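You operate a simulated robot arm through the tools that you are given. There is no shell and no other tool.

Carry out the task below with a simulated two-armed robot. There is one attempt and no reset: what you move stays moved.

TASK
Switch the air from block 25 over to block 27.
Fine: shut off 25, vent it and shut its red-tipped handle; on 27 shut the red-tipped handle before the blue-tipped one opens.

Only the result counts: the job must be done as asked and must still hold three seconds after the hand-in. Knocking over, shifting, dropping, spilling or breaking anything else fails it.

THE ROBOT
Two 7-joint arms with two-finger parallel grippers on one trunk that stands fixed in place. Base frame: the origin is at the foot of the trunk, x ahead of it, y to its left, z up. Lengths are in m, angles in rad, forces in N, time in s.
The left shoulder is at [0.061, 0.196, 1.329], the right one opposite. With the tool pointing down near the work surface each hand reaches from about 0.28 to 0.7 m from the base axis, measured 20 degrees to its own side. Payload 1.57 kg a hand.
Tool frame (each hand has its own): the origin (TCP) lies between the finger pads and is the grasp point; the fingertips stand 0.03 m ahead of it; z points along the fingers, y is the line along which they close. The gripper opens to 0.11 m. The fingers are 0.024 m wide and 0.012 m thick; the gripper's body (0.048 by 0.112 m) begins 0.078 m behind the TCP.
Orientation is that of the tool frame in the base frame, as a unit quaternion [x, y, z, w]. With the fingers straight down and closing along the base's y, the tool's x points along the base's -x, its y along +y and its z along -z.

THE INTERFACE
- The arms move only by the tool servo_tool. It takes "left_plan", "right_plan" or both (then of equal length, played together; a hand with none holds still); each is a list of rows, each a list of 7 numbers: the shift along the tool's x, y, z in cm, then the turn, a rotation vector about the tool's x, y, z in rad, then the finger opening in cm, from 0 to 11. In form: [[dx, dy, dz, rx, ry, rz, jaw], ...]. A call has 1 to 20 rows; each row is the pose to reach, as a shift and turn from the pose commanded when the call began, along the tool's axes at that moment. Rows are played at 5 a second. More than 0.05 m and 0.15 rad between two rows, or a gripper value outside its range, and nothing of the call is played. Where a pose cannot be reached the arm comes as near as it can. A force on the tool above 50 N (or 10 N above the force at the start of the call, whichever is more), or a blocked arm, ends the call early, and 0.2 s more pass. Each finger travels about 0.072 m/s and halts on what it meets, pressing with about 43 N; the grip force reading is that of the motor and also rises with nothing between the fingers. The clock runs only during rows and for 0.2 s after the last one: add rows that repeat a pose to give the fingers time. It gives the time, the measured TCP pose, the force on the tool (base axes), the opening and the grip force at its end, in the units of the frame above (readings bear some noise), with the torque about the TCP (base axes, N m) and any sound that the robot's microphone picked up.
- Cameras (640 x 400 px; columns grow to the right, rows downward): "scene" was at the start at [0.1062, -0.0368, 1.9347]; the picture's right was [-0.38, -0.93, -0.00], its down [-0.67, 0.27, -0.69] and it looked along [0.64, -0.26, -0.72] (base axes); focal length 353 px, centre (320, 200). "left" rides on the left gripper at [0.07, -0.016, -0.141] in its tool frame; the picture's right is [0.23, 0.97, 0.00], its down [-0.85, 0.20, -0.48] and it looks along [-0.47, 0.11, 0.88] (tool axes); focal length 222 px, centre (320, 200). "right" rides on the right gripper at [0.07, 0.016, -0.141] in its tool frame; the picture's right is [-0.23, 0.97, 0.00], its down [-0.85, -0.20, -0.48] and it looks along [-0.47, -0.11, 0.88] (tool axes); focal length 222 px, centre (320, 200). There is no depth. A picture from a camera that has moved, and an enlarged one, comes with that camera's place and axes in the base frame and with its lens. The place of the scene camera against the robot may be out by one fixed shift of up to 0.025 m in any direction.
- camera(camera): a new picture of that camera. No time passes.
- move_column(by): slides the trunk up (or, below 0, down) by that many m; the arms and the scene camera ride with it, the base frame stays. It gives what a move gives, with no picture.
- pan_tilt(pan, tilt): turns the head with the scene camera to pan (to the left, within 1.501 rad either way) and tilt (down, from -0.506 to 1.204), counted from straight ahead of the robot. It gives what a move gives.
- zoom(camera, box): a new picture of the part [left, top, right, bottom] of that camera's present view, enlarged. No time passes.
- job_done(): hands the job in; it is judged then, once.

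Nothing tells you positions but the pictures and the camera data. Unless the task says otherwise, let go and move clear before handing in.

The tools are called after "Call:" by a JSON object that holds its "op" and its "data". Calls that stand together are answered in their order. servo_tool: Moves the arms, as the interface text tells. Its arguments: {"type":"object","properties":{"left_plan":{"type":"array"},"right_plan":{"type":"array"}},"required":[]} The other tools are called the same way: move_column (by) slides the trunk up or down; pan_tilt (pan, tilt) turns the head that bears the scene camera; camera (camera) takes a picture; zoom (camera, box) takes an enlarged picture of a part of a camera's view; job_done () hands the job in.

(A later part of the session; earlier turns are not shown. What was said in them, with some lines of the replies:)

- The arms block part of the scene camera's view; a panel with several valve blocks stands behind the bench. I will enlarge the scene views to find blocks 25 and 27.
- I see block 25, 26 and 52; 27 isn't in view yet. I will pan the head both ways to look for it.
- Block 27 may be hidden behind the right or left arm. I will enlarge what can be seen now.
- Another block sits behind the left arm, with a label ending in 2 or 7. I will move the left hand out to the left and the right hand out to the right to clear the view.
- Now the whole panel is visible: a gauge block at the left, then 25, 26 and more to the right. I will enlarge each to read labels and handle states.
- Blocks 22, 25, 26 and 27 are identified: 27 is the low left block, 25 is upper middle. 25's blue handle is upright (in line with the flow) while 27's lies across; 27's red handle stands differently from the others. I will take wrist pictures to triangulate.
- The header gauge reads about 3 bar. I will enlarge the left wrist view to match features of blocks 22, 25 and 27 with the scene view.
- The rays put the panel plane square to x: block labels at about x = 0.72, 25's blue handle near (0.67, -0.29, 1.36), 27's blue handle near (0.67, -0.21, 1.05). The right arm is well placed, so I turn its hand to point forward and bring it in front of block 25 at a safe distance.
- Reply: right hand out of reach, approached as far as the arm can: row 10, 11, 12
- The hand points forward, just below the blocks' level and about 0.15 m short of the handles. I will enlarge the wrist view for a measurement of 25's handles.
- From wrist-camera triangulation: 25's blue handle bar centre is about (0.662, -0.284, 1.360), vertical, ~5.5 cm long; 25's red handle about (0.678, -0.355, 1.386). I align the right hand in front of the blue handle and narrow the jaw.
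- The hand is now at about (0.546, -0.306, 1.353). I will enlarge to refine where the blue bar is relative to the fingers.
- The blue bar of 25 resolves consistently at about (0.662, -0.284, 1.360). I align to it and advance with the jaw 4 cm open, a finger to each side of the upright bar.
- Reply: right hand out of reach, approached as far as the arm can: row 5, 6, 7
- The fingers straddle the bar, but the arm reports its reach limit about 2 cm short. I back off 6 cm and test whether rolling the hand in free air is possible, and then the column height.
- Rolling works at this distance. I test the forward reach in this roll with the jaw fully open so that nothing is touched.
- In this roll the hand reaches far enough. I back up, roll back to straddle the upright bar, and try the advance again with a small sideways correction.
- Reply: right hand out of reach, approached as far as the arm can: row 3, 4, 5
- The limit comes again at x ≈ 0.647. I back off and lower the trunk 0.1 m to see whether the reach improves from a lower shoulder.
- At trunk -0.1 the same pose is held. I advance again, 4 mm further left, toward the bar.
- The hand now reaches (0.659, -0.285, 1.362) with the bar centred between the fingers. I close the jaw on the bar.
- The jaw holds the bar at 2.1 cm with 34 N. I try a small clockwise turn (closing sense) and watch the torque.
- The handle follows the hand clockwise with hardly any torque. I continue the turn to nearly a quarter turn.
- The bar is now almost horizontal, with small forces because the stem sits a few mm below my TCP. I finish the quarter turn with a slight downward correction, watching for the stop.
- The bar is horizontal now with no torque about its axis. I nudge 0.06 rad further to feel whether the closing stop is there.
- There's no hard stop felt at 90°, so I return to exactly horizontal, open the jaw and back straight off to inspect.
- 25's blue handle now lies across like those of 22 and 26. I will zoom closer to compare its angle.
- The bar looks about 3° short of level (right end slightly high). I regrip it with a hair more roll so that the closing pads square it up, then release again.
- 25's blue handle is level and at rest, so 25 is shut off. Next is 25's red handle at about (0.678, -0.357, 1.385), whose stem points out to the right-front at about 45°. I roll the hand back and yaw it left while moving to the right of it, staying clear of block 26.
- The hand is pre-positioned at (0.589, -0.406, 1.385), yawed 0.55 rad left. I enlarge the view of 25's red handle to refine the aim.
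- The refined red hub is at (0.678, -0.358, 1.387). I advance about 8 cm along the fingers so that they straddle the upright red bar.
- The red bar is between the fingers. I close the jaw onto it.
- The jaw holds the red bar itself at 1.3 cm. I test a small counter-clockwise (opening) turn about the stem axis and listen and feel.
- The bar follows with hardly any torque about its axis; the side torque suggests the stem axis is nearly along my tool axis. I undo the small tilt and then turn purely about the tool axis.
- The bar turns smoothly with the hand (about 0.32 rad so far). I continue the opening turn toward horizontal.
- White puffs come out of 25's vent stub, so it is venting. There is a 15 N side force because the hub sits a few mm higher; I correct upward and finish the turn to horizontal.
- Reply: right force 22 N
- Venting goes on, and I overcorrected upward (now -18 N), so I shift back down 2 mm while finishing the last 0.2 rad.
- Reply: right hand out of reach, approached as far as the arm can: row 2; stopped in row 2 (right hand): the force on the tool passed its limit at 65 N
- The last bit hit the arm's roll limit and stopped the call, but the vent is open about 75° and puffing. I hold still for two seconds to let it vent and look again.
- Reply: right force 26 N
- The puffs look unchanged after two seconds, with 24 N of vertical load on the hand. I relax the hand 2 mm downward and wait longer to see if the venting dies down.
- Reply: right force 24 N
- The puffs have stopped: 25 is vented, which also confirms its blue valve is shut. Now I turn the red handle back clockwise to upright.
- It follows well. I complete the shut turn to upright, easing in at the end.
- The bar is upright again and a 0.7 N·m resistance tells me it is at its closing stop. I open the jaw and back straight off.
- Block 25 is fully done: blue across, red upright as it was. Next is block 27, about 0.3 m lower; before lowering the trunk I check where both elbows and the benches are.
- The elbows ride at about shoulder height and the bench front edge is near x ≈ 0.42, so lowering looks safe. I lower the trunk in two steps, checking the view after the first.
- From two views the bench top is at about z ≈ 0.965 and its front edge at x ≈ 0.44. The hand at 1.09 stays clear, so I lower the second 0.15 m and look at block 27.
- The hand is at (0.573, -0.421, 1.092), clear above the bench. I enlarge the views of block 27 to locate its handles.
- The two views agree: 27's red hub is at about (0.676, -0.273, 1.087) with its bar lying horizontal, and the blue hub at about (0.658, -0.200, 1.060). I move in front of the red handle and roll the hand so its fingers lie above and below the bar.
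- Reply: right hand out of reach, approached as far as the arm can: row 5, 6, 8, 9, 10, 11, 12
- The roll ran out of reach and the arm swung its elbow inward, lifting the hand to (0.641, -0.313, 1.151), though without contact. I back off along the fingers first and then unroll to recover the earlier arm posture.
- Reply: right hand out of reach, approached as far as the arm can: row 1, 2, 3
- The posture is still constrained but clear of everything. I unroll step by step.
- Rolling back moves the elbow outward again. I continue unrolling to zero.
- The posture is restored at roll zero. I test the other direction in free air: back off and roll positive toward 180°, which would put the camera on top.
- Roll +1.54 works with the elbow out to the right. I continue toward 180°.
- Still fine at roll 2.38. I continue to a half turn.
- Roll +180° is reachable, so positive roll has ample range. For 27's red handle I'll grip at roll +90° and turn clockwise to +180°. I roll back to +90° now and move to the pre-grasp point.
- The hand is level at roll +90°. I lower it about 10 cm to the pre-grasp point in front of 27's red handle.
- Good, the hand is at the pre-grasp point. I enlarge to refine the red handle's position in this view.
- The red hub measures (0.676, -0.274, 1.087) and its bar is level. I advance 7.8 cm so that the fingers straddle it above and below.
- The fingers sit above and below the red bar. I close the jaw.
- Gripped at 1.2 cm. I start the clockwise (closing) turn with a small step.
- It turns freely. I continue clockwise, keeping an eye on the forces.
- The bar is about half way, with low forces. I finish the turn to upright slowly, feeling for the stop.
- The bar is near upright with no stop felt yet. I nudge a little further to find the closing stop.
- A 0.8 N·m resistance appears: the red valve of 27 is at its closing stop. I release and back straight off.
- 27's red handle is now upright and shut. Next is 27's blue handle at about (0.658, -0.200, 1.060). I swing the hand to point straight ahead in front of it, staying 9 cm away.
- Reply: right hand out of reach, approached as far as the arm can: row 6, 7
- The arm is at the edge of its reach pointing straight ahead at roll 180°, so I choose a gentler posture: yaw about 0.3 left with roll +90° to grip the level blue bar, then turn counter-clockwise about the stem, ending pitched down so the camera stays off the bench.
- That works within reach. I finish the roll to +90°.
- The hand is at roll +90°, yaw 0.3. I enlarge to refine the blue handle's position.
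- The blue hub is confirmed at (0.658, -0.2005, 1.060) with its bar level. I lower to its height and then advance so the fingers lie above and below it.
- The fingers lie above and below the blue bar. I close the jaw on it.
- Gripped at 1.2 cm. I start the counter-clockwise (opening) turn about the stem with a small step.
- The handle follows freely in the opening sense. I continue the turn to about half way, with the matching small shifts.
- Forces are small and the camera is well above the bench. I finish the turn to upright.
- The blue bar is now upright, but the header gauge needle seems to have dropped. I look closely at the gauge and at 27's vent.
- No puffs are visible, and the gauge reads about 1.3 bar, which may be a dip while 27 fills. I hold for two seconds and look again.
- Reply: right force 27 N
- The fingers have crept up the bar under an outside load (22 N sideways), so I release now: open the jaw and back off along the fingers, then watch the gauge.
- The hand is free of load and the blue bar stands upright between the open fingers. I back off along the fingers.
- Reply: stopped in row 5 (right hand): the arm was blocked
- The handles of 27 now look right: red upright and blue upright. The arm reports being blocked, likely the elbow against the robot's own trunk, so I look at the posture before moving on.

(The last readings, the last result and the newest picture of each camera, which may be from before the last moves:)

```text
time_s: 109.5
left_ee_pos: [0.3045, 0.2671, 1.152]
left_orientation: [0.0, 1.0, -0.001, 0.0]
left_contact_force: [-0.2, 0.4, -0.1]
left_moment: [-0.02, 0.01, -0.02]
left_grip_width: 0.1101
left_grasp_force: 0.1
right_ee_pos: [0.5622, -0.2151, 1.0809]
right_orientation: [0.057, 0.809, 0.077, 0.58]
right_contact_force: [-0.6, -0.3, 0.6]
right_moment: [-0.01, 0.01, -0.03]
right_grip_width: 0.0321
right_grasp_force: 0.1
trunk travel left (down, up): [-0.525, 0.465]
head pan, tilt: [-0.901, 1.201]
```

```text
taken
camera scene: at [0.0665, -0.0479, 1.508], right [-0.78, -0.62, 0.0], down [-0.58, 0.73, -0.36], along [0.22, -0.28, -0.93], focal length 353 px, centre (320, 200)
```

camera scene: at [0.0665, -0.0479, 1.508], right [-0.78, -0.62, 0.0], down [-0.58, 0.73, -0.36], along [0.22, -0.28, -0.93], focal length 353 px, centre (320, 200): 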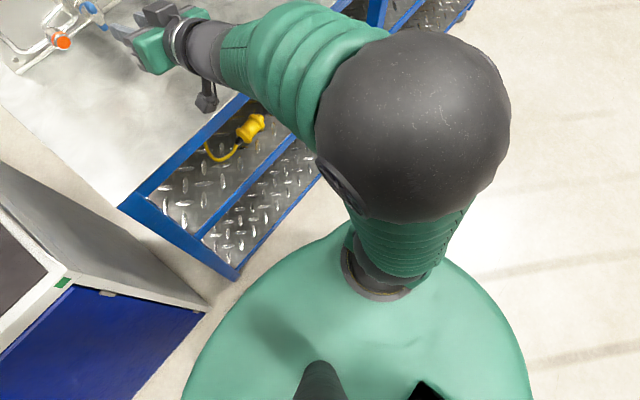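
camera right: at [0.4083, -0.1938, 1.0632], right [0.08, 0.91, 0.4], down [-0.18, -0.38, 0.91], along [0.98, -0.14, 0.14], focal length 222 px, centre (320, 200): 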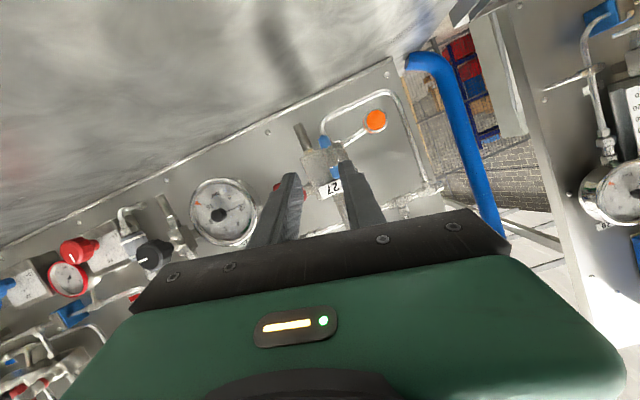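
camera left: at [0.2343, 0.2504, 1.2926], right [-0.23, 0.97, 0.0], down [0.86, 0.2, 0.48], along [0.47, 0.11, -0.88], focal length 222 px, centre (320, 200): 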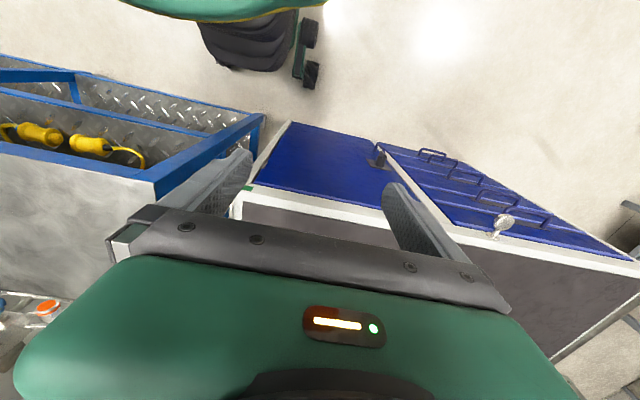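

The elbow is folded up next to the head. I move the hand to the right, away from block 27, to open the arm up.

Call:
{"op": "servo_tool", "data": {"right_plan": [[-0.8, -2.4, 0.3, 0, 0, 0, 3.2], [-1.6, -4.8, 0.6, 0, 0, 0, 3.2], [-2.4, -7.2, 0.9, 0, 0, 0, 3.2], [-3.2, -9.6, 1.2, 0, 0, 0, 3.2], [-4, -12, 1.5, 0, 0, 0, 3.2]]}}

Call:
{"op": "pan_tilt", "data": {"pan": -0.5, "tilt": 0.95}}

Call:
{"op": "camera", "data": {"camera": "scene"}}

Call:
{"op": "zoom", "data": {"camera": "scene", "box": [280, 10, 360, 80]}}

```text
time_s: 110.2
left_ee_pos: [0.3042, 0.2659, 1.1511]
left_orientation: [0.0, 1.0, 0.0, 0.001]
left_contact_force: [0.4, -0.9, -0.9]
left_moment: [0.0, 0.01, 0.01]
left_grip_width: 0.1102
left_grasp_force: 0.2
right_ee_pos: [0.5725, -0.2867, 1.108]
right_orientation: [0.095, 0.781, 0.134, 0.603]
right_contact_force: [-0.3, 0.2, -1.1]
right_moment: [0.0, -0.03, -0.01]
right_grip_width: 0.0318
right_grasp_force: 0.0
trunk travel left (down, up): [-0.525, 0.465]
head pan, tilt: [-0.901, 1.201]
stopped in row 3 (right hand): the arm was blocked; the commanded pose is now the measured one
```

```text
time_s: 111.1
left_ee_pos: [0.3046, 0.2666, 1.1519]
left_orientation: [0.0, 1.0, 0.0, 0.0]
left_contact_force: [-0.1, 0.0, -0.1]
left_moment: [-0.04, -0.01, 0.03]
left_grip_width: 0.1102
left_grasp_force: 0.0
right_ee_pos: [0.5727, -0.2853, 1.1087]
right_orientation: [0.094, 0.781, 0.132, 0.603]
right_contact_force: [-0.1, -0.5, 0.2]
right_moment: [0.04, 0.0, 0.01]
right_grip_width: 0.032
right_grasp_force: 0.1
trunk travel left (down, up): [-0.525, 0.465]
head pan, tilt: [-0.499, 0.949]
```

```text
taken
camera scene: at [0.0955, -0.0391, 1.5238], right [-0.48, -0.88, 0.0], down [-0.71, 0.39, -0.58], along [0.51, -0.28, -0.81], focal length 353 px, centre (320, 200)
```

scene: 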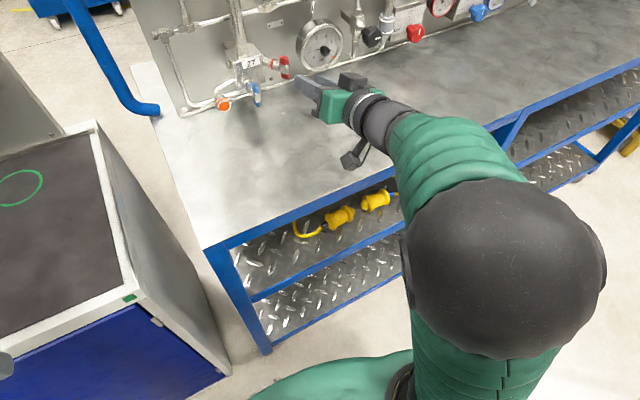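

```text
5.71 times, centred on (320, 45) of scene
camera zoom: at [0.0955, -0.0391, 1.5238], right [-0.48, -0.88, 0.0], down [-0.71, 0.39, -0.58], along [0.51, -0.28, -0.81], focal length 2016 px, centre (320, 1086)
```

zoom: 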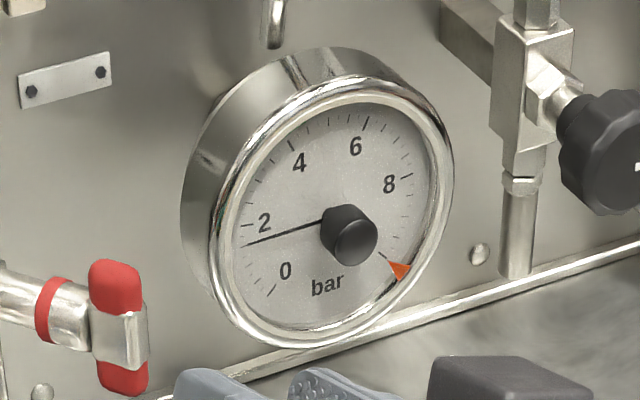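

Still blocked as the elbow folds further. Rolling clockwise brought the elbow outward before, so I roll positive in place.

Call:
{"op": "servo_tool", "data": {"right_plan": [[0, 0, 0, 0, 0, 0.12, 3.2], [0, 0, 0, 0, 0, 0.24, 3.2], [0, 0, 0, 0, 0, 0.36, 3.2], [0, 0, 0, 0, 0, 0.48, 3.2], [0, 0, 0, 0, 0, 0.6, 3.2], [0, 0, 0, 0, 0, 0.72, 3.2]]}}

Call:
{"op": "camera", "data": {"camera": "scene"}}

```text
time_s: 112.5
left_ee_pos: [0.3033, 0.2672, 1.1516]
left_orientation: [0.0, 1.0, 0.0, 0.0]
left_contact_force: [-1.0, -0.3, 0.1]
left_moment: [0.0, 0.04, -0.04]
left_grip_width: 0.11
left_grasp_force: 0.1
right_ee_pos: [0.5718, -0.2861, 1.1092]
right_orientation: [0.362, 0.698, 0.337, 0.518]
right_contact_force: [0.2, 0.5, 0.6]
right_moment: [0.0, 0.0, 0.0]
right_grip_width: 0.0322
right_grasp_force: 0.0
trunk travel left (down, up): [-0.525, 0.465]
head pan, tilt: [-0.499, 0.949]
```

```text
taken
camera scene: at [0.0956, -0.0393, 1.5238], right [-0.48, -0.88, 0.0], down [-0.71, 0.39, -0.58], along [0.51, -0.28, -0.81], focal length 353 px, centre (320, 200)
```

scene: 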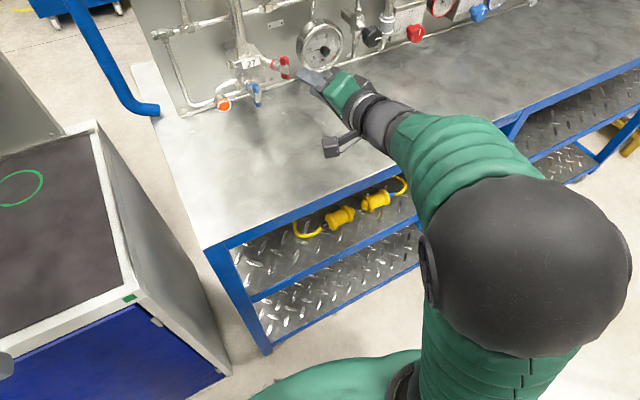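

The elbow moved outward. Now I bring the hand to the right and up, clear of the blocks.

Call:
{"op": "servo_tool", "data": {"right_plan": [[-2.4, -0.55, -0.4, 0, 0, 0, 3.2], [-4.9, -1.1, -0.8, 0, 0, 0, 3.2], [-7.3, -1.65, -1.2, 0, 0, 0, 3.2], [-9.8, -2.2, -1.6, 0, 0, 0, 3.2], [-12.2, -2.75, -2.1, 0, 0, 0, 3.2]]}}

Call:
{"op": "camera", "data": {"camera": "scene"}}

Call:
{"op": "zoom", "data": {"camera": "scene", "box": [200, 10, 360, 130]}}

```text
time_s: 113.7
left_ee_pos: [0.3043, 0.2655, 1.152]
left_orientation: [0.0, 1.0, 0.0, 0.0]
left_contact_force: [-0.1, -0.1, -0.1]
left_moment: [0.02, 0.01, 0.0]
left_grip_width: 0.1099
left_grasp_force: 0.0
right_ee_pos: [0.5738, -0.4088, 1.1485]
right_orientation: [0.363, 0.699, 0.335, 0.517]
right_contact_force: [-0.5, 0.0, 0.2]
right_moment: [-0.02, -0.03, -0.01]
right_grip_width: 0.0321
right_grasp_force: 0.1
trunk travel left (down, up): [-0.525, 0.465]
head pan, tilt: [-0.499, 0.949]
```

```text
taken
camera scene: at [0.0962, -0.0408, 1.5238], right [-0.48, -0.88, 0.0], down [-0.71, 0.39, -0.58], along [0.51, -0.28, -0.81], focal length 353 px, centre (320, 200)
```

scene: 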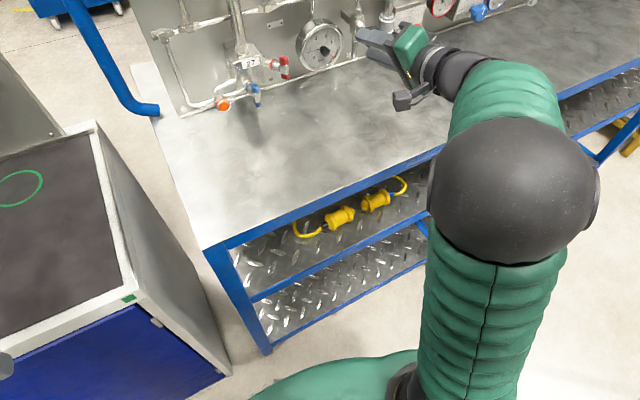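

```text
3.33 times, centred on (280, 70) of scene
camera zoom: at [0.0962, -0.0408, 1.5238], right [-0.48, -0.88, 0.0], down [-0.71, 0.39, -0.58], along [0.51, -0.28, -0.81], focal length 1176 px, centre (453, 633)
```

zoom: 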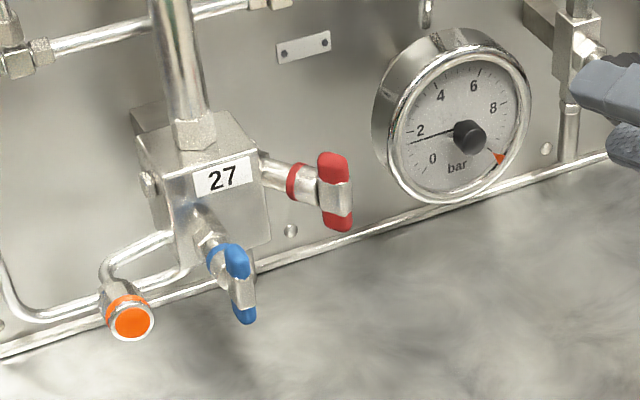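

The hand is clear. 27's red is upright; its blue looks upright to within a few degrees. I zoom in to measure the blue bar's angle and look over the whole panel, including 25's vent.

Call:
{"op": "zoom", "data": {"camera": "scene", "box": [225, 50, 295, 115]}}

Call:
{"op": "pan_tilt", "data": {"pan": -0.4, "tilt": 0.45}}

Call:
{"op": "camera", "data": {"camera": "scene"}}

Call:
{"op": "camera", "data": {"camera": "right"}}

```text
6.15 times, centred on (260, 82) of scene
camera zoom: at [0.0962, -0.0408, 1.5238], right [-0.48, -0.88, 0.0], down [-0.71, 0.39, -0.58], along [0.51, -0.28, -0.81], focal length 2171 px, centre (689, 923)
```

zoom: 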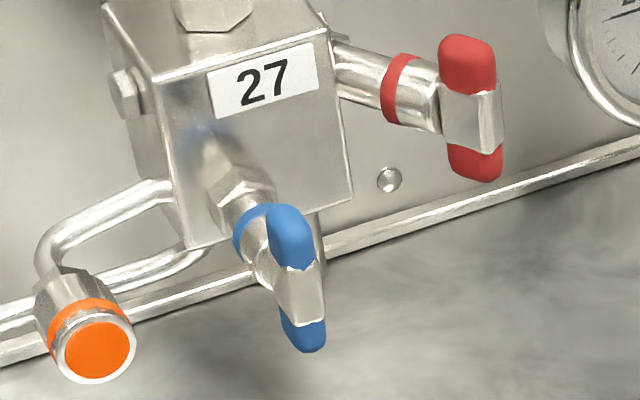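

```text
time_s: 114.6
left_ee_pos: [0.3046, 0.2668, 1.1526]
left_orientation: [0.0, 1.0, 0.0, 0.0]
left_contact_force: [0.3, 0.3, -0.2]
left_moment: [0.01, 0.0, 0.0]
left_grip_width: 0.1101
left_grasp_force: 0.1
right_ee_pos: [0.573, -0.4066, 1.1484]
right_orientation: [0.362, 0.698, 0.337, 0.518]
right_contact_force: [0.1, -0.7, 1.4]
right_moment: [0.01, 0.01, -0.03]
right_grip_width: 0.0322
right_grasp_force: 0.0
trunk travel left (down, up): [-0.525, 0.465]
head pan, tilt: [-0.4, 0.45]
```

```text
taken
camera scene: at [0.1165, -0.0407, 1.5657], right [-0.39, -0.92, 0.0], down [-0.4, 0.17, -0.9], along [0.83, -0.35, -0.44], focal length 353 px, centre (320, 200)
```

scene: 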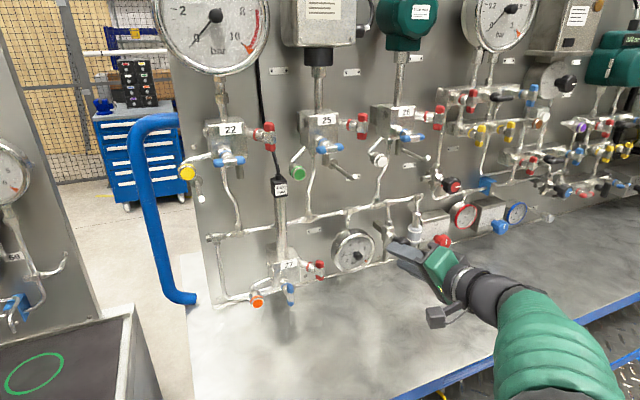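

```text
taken
camera right: at [0.4255, -0.3526, 1.1626], right [0.2, 0.31, 0.93], down [-0.32, -0.88, 0.36], along [0.93, -0.37, -0.08], focal length 222 px, centre (320, 200)
```

right: 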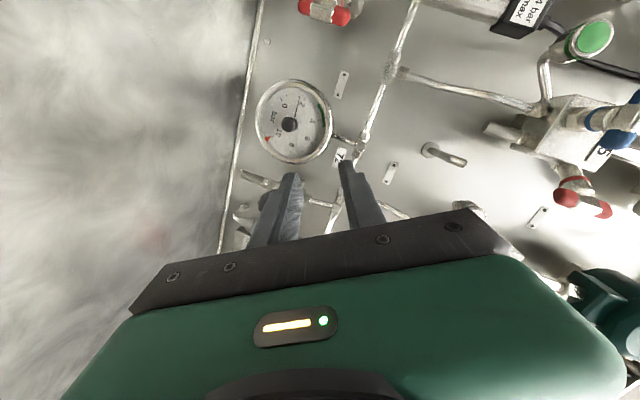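

This lower view shows the panel well. I zoom in on 22/25, on 27, and on the gauge.

Call:
{"op": "zoom", "data": {"camera": "scene", "box": [170, 90, 380, 220]}}

Call:
{"op": "zoom", "data": {"camera": "scene", "box": [230, 230, 390, 320]}}

Call:
{"op": "zoom", "data": {"camera": "scene", "box": [325, 220, 385, 280]}}

Call:
{"op": "zoom", "data": {"camera": "scene", "box": [360, 180, 540, 280]}}

```text
3.05 times, centred on (275, 155) of scene
camera zoom: at [0.1165, -0.0407, 1.5657], right [-0.39, -0.92, 0.0], down [-0.4, 0.17, -0.9], along [0.83, -0.35, -0.44], focal length 1075 px, centre (457, 337)
```

zoom: 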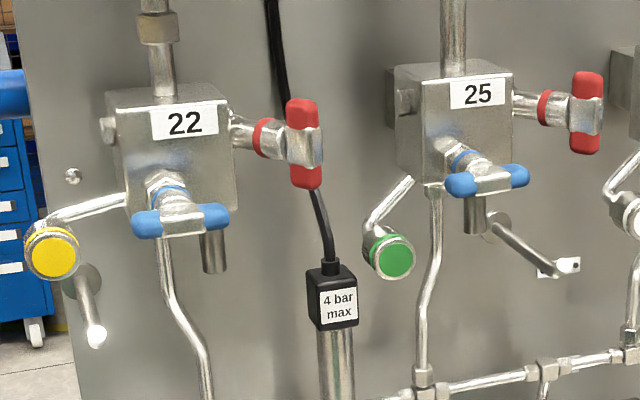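

```text
4.00 times, centred on (310, 275) of scene
camera zoom: at [0.1165, -0.0407, 1.5657], right [-0.39, -0.92, 0.0], down [-0.4, 0.17, -0.9], along [0.83, -0.35, -0.44], focal length 1411 px, centre (360, -100)
```

zoom: 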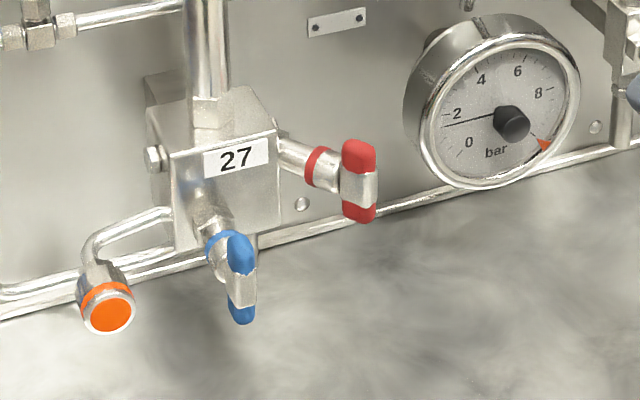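

```text
6.67 times, centred on (355, 250) of scene
camera zoom: at [0.1165, -0.0407, 1.5657], right [-0.39, -0.92, 0.0], down [-0.4, 0.17, -0.9], along [0.83, -0.35, -0.44], focal length 2352 px, centre (87, -133)
```

zoom: 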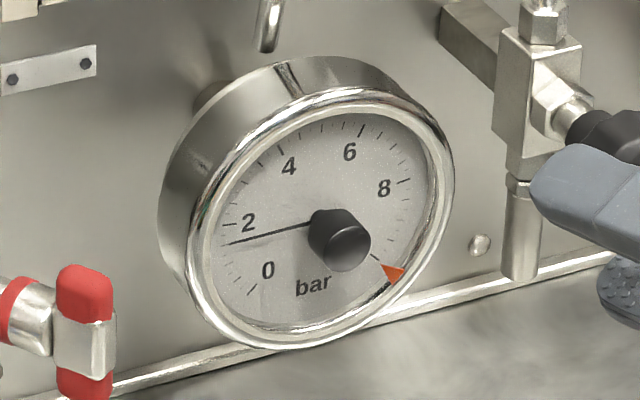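

```text
3.56 times, centred on (450, 230) of scene
camera zoom: at [0.1165, -0.0407, 1.5657], right [-0.39, -0.92, 0.0], down [-0.4, 0.17, -0.9], along [0.83, -0.35, -0.44], focal length 1255 px, centre (-142, 93)
```

zoom: 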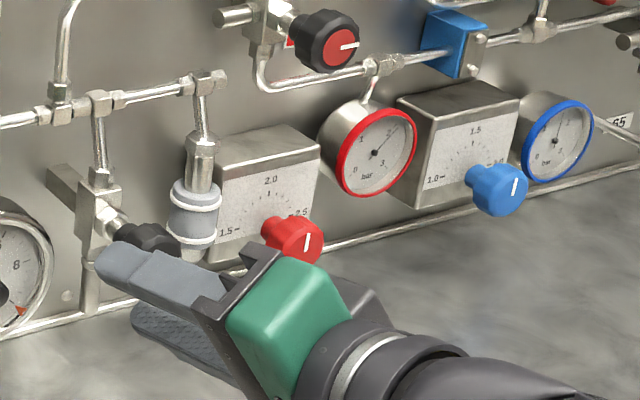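

All four handles look right: 25 blue across, 25 red upright, 27 red upright, 27 blue upright, and no puffs anywhere. I retreat the hand a bit more and wait a few seconds to see how the gauge behaves.

Call:
{"op": "servo_tool", "data": {"right_plan": [[0, 0, -1.5, 0, 0, 0, 3.2], [0, 0, -3, 0, 0, 0, 3.2], [0, 0, -4, 0, 0, 0, 3.2], [0, 0, -4, 0, 0, 0, 3.2], [0, 0, -4, 0, 0, 0, 3.2], [0, 0, -4, 0, 0, 0, 3.2], [0, 0, -4, 0, 0, 0, 3.2], [0, 0, -4, 0, 0, 0, 3.2], [0, 0, -4, 0, 0, 0, 3.2], [0, 0, -4, 0, 0, 0, 3.2], [0, 0, -4, 0, 0, 0, 3.2], [0, 0, -4, 0, 0, 0, 3.2], [0, 0, -4, 0, 0, 0, 3.2], [0, 0, -4, 0, 0, 0, 3.2], [0, 0, -4, 0, 0, 0, 3.2], [0, 0, -4, 0, 0, 0, 3.2], [0, 0, -4, 0, 0, 0, 3.2], [0, 0, -4, 0, 0, 0, 3.2], [0, 0, -4, 0, 0, 0, 3.2], [0, 0, -4, 0, 0, 0, 3.2]]}}

Call:
{"op": "zoom", "data": {"camera": "scene", "box": [325, 220, 385, 280]}}

Call:
{"op": "camera", "data": {"camera": "scene"}}

```text
time_s: 118.8
left_ee_pos: [0.3048, 0.2658, 1.1521]
left_orientation: [0.0, 1.0, 0.001, 0.0]
left_contact_force: [-0.5, -0.3, 0.1]
left_moment: [-0.04, 0.01, 0.0]
left_grip_width: 0.11
left_grasp_force: 0.0
right_ee_pos: [0.5353, -0.4102, 1.1582]
right_orientation: [0.361, 0.698, 0.337, 0.518]
right_contact_force: [-0.2, 0.0, 0.6]
right_moment: [0.0, 0.01, 0.0]
right_grip_width: 0.0321
right_grasp_force: 0.0
trunk travel left (down, up): [-0.525, 0.465]
head pan, tilt: [-0.4, 0.45]
```

```text
6.67 times, centred on (355, 250) of scene
camera zoom: at [0.1164, -0.0409, 1.5658], right [-0.39, -0.92, 0.0], down [-0.4, 0.17, -0.9], along [0.83, -0.35, -0.44], focal length 2352 px, centre (87, -133)
```

zoom: 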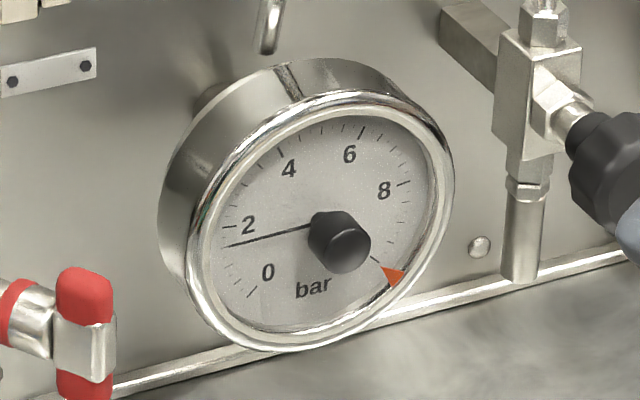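

```text
taken
camera scene: at [0.1164, -0.0409, 1.5658], right [-0.39, -0.92, 0.0], down [-0.4, 0.17, -0.9], along [0.83, -0.35, -0.44], focal length 353 px, centre (320, 200)
```

scene: 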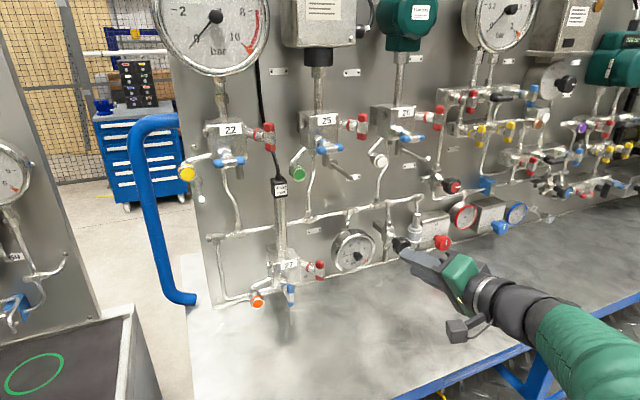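

The gauge is steady at about 1.5 bar. To be sure 27's vent is truly shut, I compare 27's red handle angle closely with the other shut red handles, and look at 27's vent stub.

Call:
{"op": "zoom", "data": {"camera": "scene", "box": [265, 245, 345, 315]}}

Call:
{"op": "zoom", "data": {"camera": "scene", "box": [310, 95, 390, 165]}}

Call:
{"op": "zoom", "data": {"camera": "scene", "box": [210, 110, 290, 180]}}

Call:
{"op": "zoom", "data": {"camera": "right", "box": [180, 0, 420, 200]}}

```text
5.71 times, centred on (305, 280) of scene
camera zoom: at [0.1164, -0.0409, 1.5658], right [-0.39, -0.92, 0.0], down [-0.4, 0.17, -0.9], along [0.83, -0.35, -0.44], focal length 2016 px, centre (406, -257)
```

zoom: 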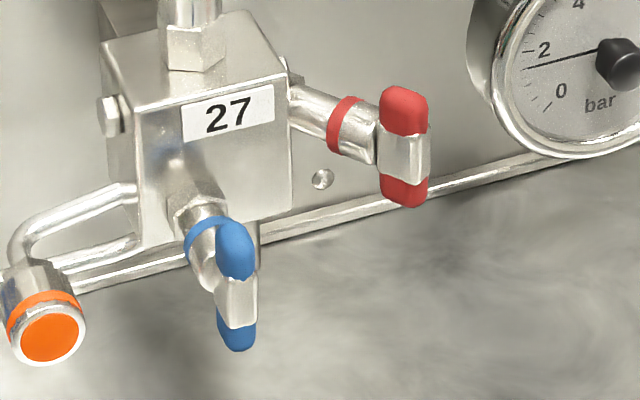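

```text
5.71 times, centred on (350, 130) of scene
camera zoom: at [0.1164, -0.0409, 1.5658], right [-0.39, -0.92, 0.0], down [-0.4, 0.17, -0.9], along [0.83, -0.35, -0.44], focal length 2016 px, centre (149, 600)
```

zoom: 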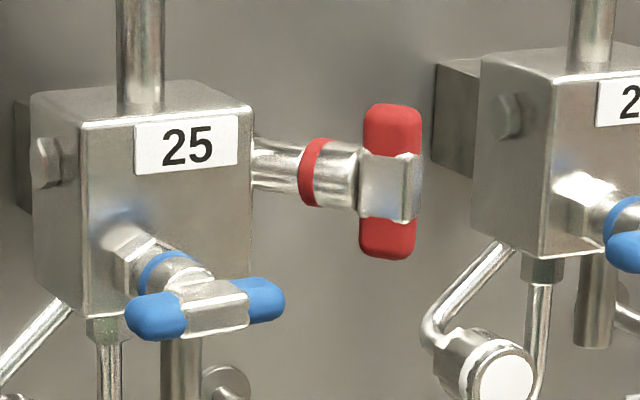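

```text
5.71 times, centred on (250, 145) of scene
camera zoom: at [0.1164, -0.0409, 1.5658], right [-0.39, -0.92, 0.0], down [-0.4, 0.17, -0.9], along [0.83, -0.35, -0.44], focal length 2016 px, centre (720, 514)
```

zoom: 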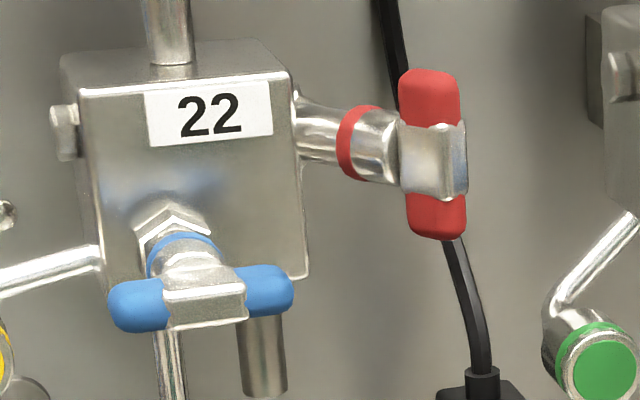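

```text
2.00 times, centred on (300, 100) of right
camera zoom: at [0.3864, -0.3551, 1.1723], right [0.2, 0.31, 0.93], down [-0.32, -0.88, 0.36], along [0.93, -0.37, -0.08], focal length 444 px, centre (360, 400)
```

zoom: 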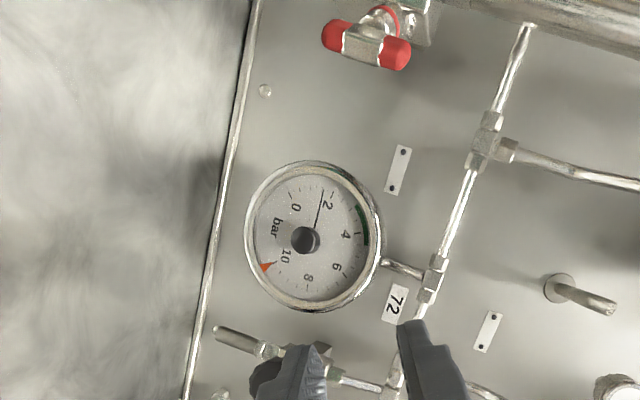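

27's red handle is fully at (even slightly past) upright, so its vent is shut. The gauge has a green band around 2.5–4 bar and the needle reads below it; I track it closely over time from this frontal wrist view.

Call:
{"op": "zoom", "data": {"camera": "right", "box": [265, 70, 335, 130]}}

Call:
{"op": "servo_tool", "data": {"right_plan": [[0, 0, 0, 0, 0, 0, 3.2], [0, 0, 0, 0, 0, 0, 3.2], [0, 0, 0, 0, 0, 0, 3.2], [0, 0, 0, 0, 0, 0, 3.2], [0, 0, 0, 0, 0, 0, 3.2], [0, 0, 0, 0, 0, 0, 3.2], [0, 0, 0, 0, 0, 0, 3.2], [0, 0, 0, 0, 0, 0, 3.2], [0, 0, 0, 0, 0, 0, 3.2], [0, 0, 0, 0, 0, 0, 3.2], [0, 0, 0, 0, 0, 0, 3.2], [0, 0, 0, 0, 0, 0, 3.2], [0, 0, 0, 0, 0, 0, 3.2], [0, 0, 0, 0, 0, 0, 3.2], [0, 0, 0, 0, 0, 0, 3.2], [0, 0, 0, 0, 0, 0, 3.2], [0, 0, 0, 0, 0, 0, 3.2], [0, 0, 0, 0, 0, 0, 3.2], [0, 0, 0, 0, 0, 0, 3.2], [0, 0, 0, 0, 0, 0, 3.2]]}}

Call:
{"op": "zoom", "data": {"camera": "right", "box": [265, 70, 335, 130]}}

```text
6.67 times, centred on (300, 100) of right
camera zoom: at [0.3864, -0.3551, 1.1723], right [0.2, 0.31, 0.93], down [-0.32, -0.88, 0.36], along [0.93, -0.37, -0.08], focal length 1481 px, centre (453, 867)
```

zoom: 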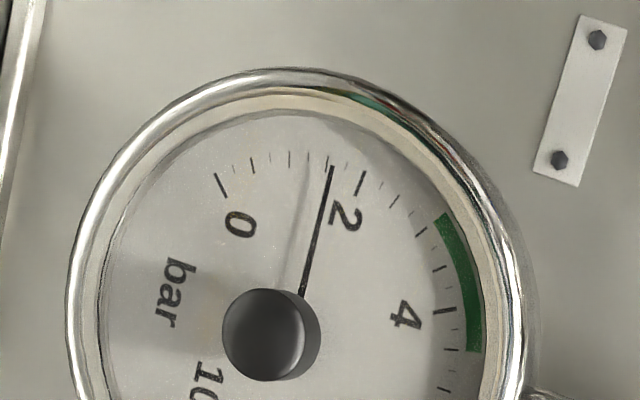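

```text
time_s: 123.0
left_ee_pos: [0.3046, 0.267, 1.1524]
left_orientation: [0.0, 1.0, 0.0, 0.0]
left_contact_force: [0.9, -0.1, 0.7]
left_moment: [0.0, 0.03, 0.03]
left_grip_width: 0.1097
left_grasp_force: 0.0
right_ee_pos: [0.5339, -0.4093, 1.1581]
right_orientation: [0.361, 0.698, 0.337, 0.518]
right_contact_force: [0.1, -0.1, -0.4]
right_moment: [-0.04, -0.01, 0.02]
right_grip_width: 0.0318
right_grasp_force: 0.0
trunk travel left (down, up): [-0.525, 0.465]
head pan, tilt: [-0.4, 0.45]
```

```text
6.67 times, centred on (300, 100) of right
camera zoom: at [0.3864, -0.3551, 1.1723], right [0.2, 0.31, 0.93], down [-0.32, -0.88, 0.36], along [0.93, -0.37, -0.08], focal length 1481 px, centre (453, 867)
```

zoom: 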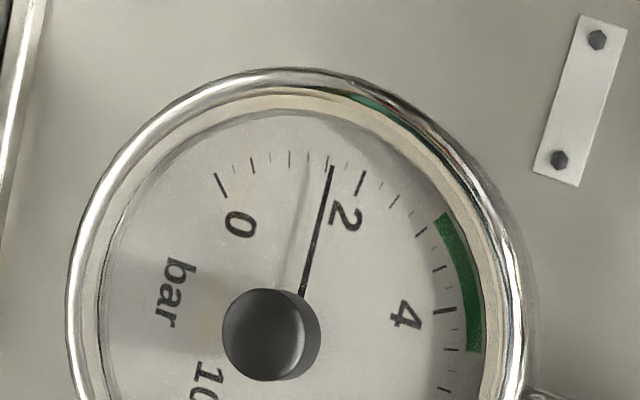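

The gauge stays steady at 1.6 bar, so nothing is still draining; still, I want to rule out a small leak at 27's vent. I bring the wrist camera back to a view of block 27 from the right, at a safe distance.

Call:
{"op": "servo_tool", "data": {"right_plan": [[1.35, -0.05, 1.17, -0.0593, 0.0711, 0.0738, 3.2], [2.7, -0.1, 2.34, -0.1187, 0.1422, 0.1475, 3.2], [4.05, -0.15, 3.5, -0.178, 0.2134, 0.2213, 3.2], [5.4, -0.2, 4.67, -0.2373, 0.2845, 0.295, 3.2], [6.77, -0.25, 5.84, -0.2967, 0.3556, 0.3688, 3.2], [8.12, -0.3, 7.0, -0.356, 0.4267, 0.4425, 3.2], [8.12, -0.3, 7.0, -0.356, 0.4267, 0.4425, 3.2]]}}

Call:
{"op": "camera", "data": {"camera": "right"}}

Call:
{"op": "zoom", "data": {"camera": "right", "box": [220, 30, 400, 190]}}

```text
time_s: 124.6
left_ee_pos: [0.3024, 0.2669, 1.1515]
left_orientation: [0.0, 1.0, -0.001, 0.0]
left_contact_force: [0.3, 0.3, 0.3]
left_moment: [0.0, -0.01, 0.01]
left_grip_width: 0.1098
left_grasp_force: 0.0
right_ee_pos: [0.5831, -0.3354, 1.0998]
right_orientation: [0.33, 0.625, 0.625, 0.33]
right_contact_force: [-0.5, 1.0, 0.0]
right_moment: [-0.01, -0.01, -0.04]
right_grip_width: 0.0318
right_grasp_force: 0.0
trunk travel left (down, up): [-0.525, 0.465]
head pan, tilt: [-0.4, 0.45]
```

```text
taken
camera right: at [0.4278, -0.3575, 1.1164], right [0.13, -0.19, 0.97], down [0.09, -0.98, -0.2], along [0.99, 0.11, -0.11], focal length 222 px, centre (320, 200)
```

right: 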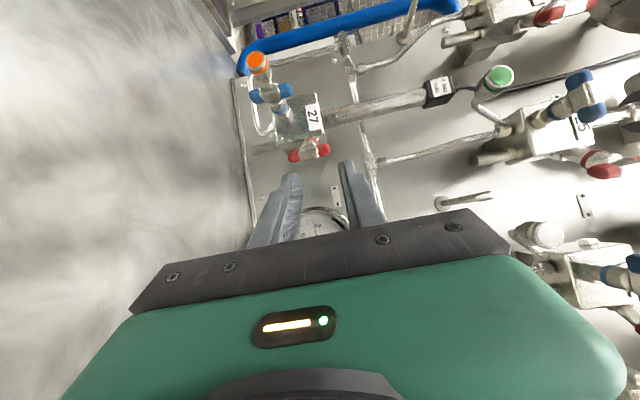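

```text
2.50 times, centred on (310, 110) of right
camera zoom: at [0.4278, -0.3575, 1.1164], right [0.13, -0.19, 0.97], down [0.09, -0.98, -0.2], along [0.99, 0.11, -0.11], focal length 555 px, centre (345, 425)
```

zoom: 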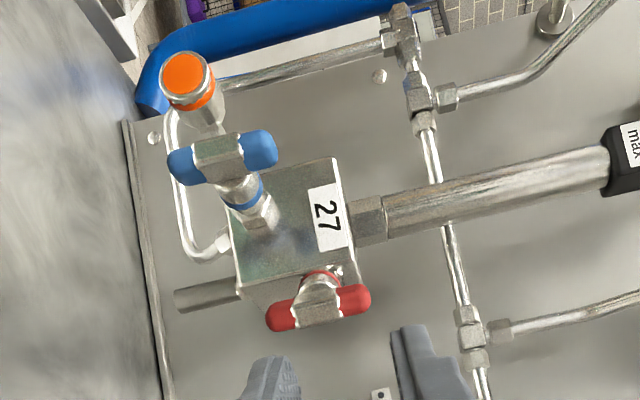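

No puffs at 27's vent stub, and from this view 27's red bar is vertical to within 0.5° and its blue bar within 2°; the gauge is static, so nothing is leaking. I retreat the hand and take a last look.

Call:
{"op": "servo_tool", "data": {"right_plan": [[-1.5, 0.5, -1, 0, 0, 0, 3.2], [-3, 1, -2, 0, 0, 0, 3.2], [-4.5, 2, -3, 0, 0, 0, 3.2], [-6, 3, -4, 0, 0, 0, 3.2], [-6, 3, -4, 0, 0, 0, 3.2]]}}

Call:
{"op": "camera", "data": {"camera": "scene"}}

Call:
{"op": "zoom", "data": {"camera": "scene", "box": [190, 90, 400, 320]}}

```text
time_s: 125.8
left_ee_pos: [0.3036, 0.2662, 1.1527]
left_orientation: [0.0, 1.0, 0.0, -0.001]
left_contact_force: [0.4, 0.6, 0.6]
left_moment: [-0.03, -0.05, -0.03]
left_grip_width: 0.1101
left_grasp_force: 0.1
right_ee_pos: [0.5842, -0.4087, 1.1293]
right_orientation: [0.33, 0.625, 0.625, 0.33]
right_contact_force: [0.3, 0.4, -0.8]
right_moment: [-0.02, 0.01, -0.01]
right_grip_width: 0.032
right_grasp_force: 0.0
trunk travel left (down, up): [-0.525, 0.465]
head pan, tilt: [-0.4, 0.45]
```

```text
taken
camera scene: at [0.117, -0.0416, 1.5657], right [-0.39, -0.92, 0.0], down [-0.4, 0.17, -0.9], along [0.83, -0.35, -0.44], focal length 353 px, centre (320, 200)
```

scene: 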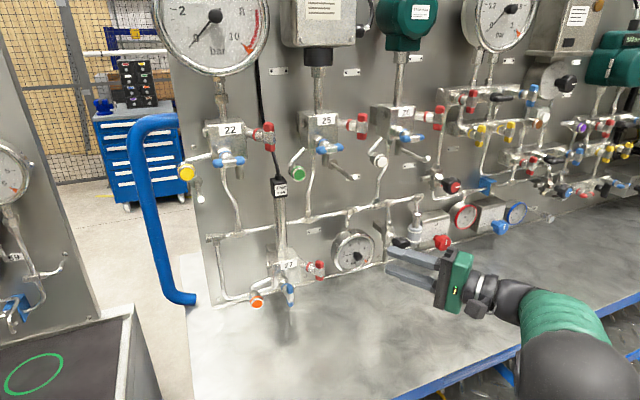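

```text
1.74 times, centred on (295, 205) of scene
camera zoom: at [0.117, -0.0416, 1.5657], right [-0.39, -0.92, 0.0], down [-0.4, 0.17, -0.9], along [0.83, -0.35, -0.44], focal length 614 px, centre (364, 191)
```

zoom: 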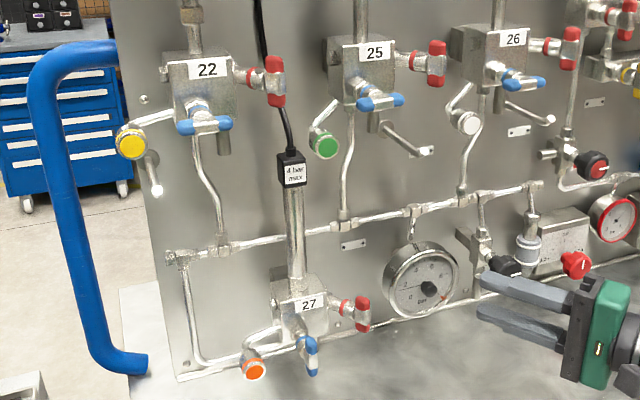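

25's blue handle lies across and its red is upright after venting. On 27 the red was shut first and the blue now stands open. The hand is clear and nothing else has moved, so I hand the job in.

Call:
{"op": "job_done", "data": {}}

```text
The job is handed in.
```

The air is switched from block 25 to block 27, and I have handed the job in. One thing needs your attention: the header gauge (72) now reads about 1.6 bar, below its green band.

- **Block 25:** I shut the blue-tipped handle. Then I opened the red-tipped one until the puffs from the vent stopped, and shut it again against its stop.
- **Block 27:** I shut the red-tipped handle against its stop first, then opened the blue-tipped one. The blue bar stands within about 2° of upright.
- **Gauge 72:** It read roughly 3 bar before I opened 27's blue handle, and its green band is about 2.8 to 4.4 bar. After the drop it stayed at 1.6 bar for about 20 seconds, and I saw no puffs at 27's vent. I don't think the vent is leaking. The likelier cause is that the header air expanded into 27 without being topped up, but I did not confirm that.

While I was working on 27, the right arm once swung its elbow inward, and near the end it stopped twice as blocked, probably against the robot's own body. I felt no contact with the panel at those moments. The pictures show no other handle or object moved.
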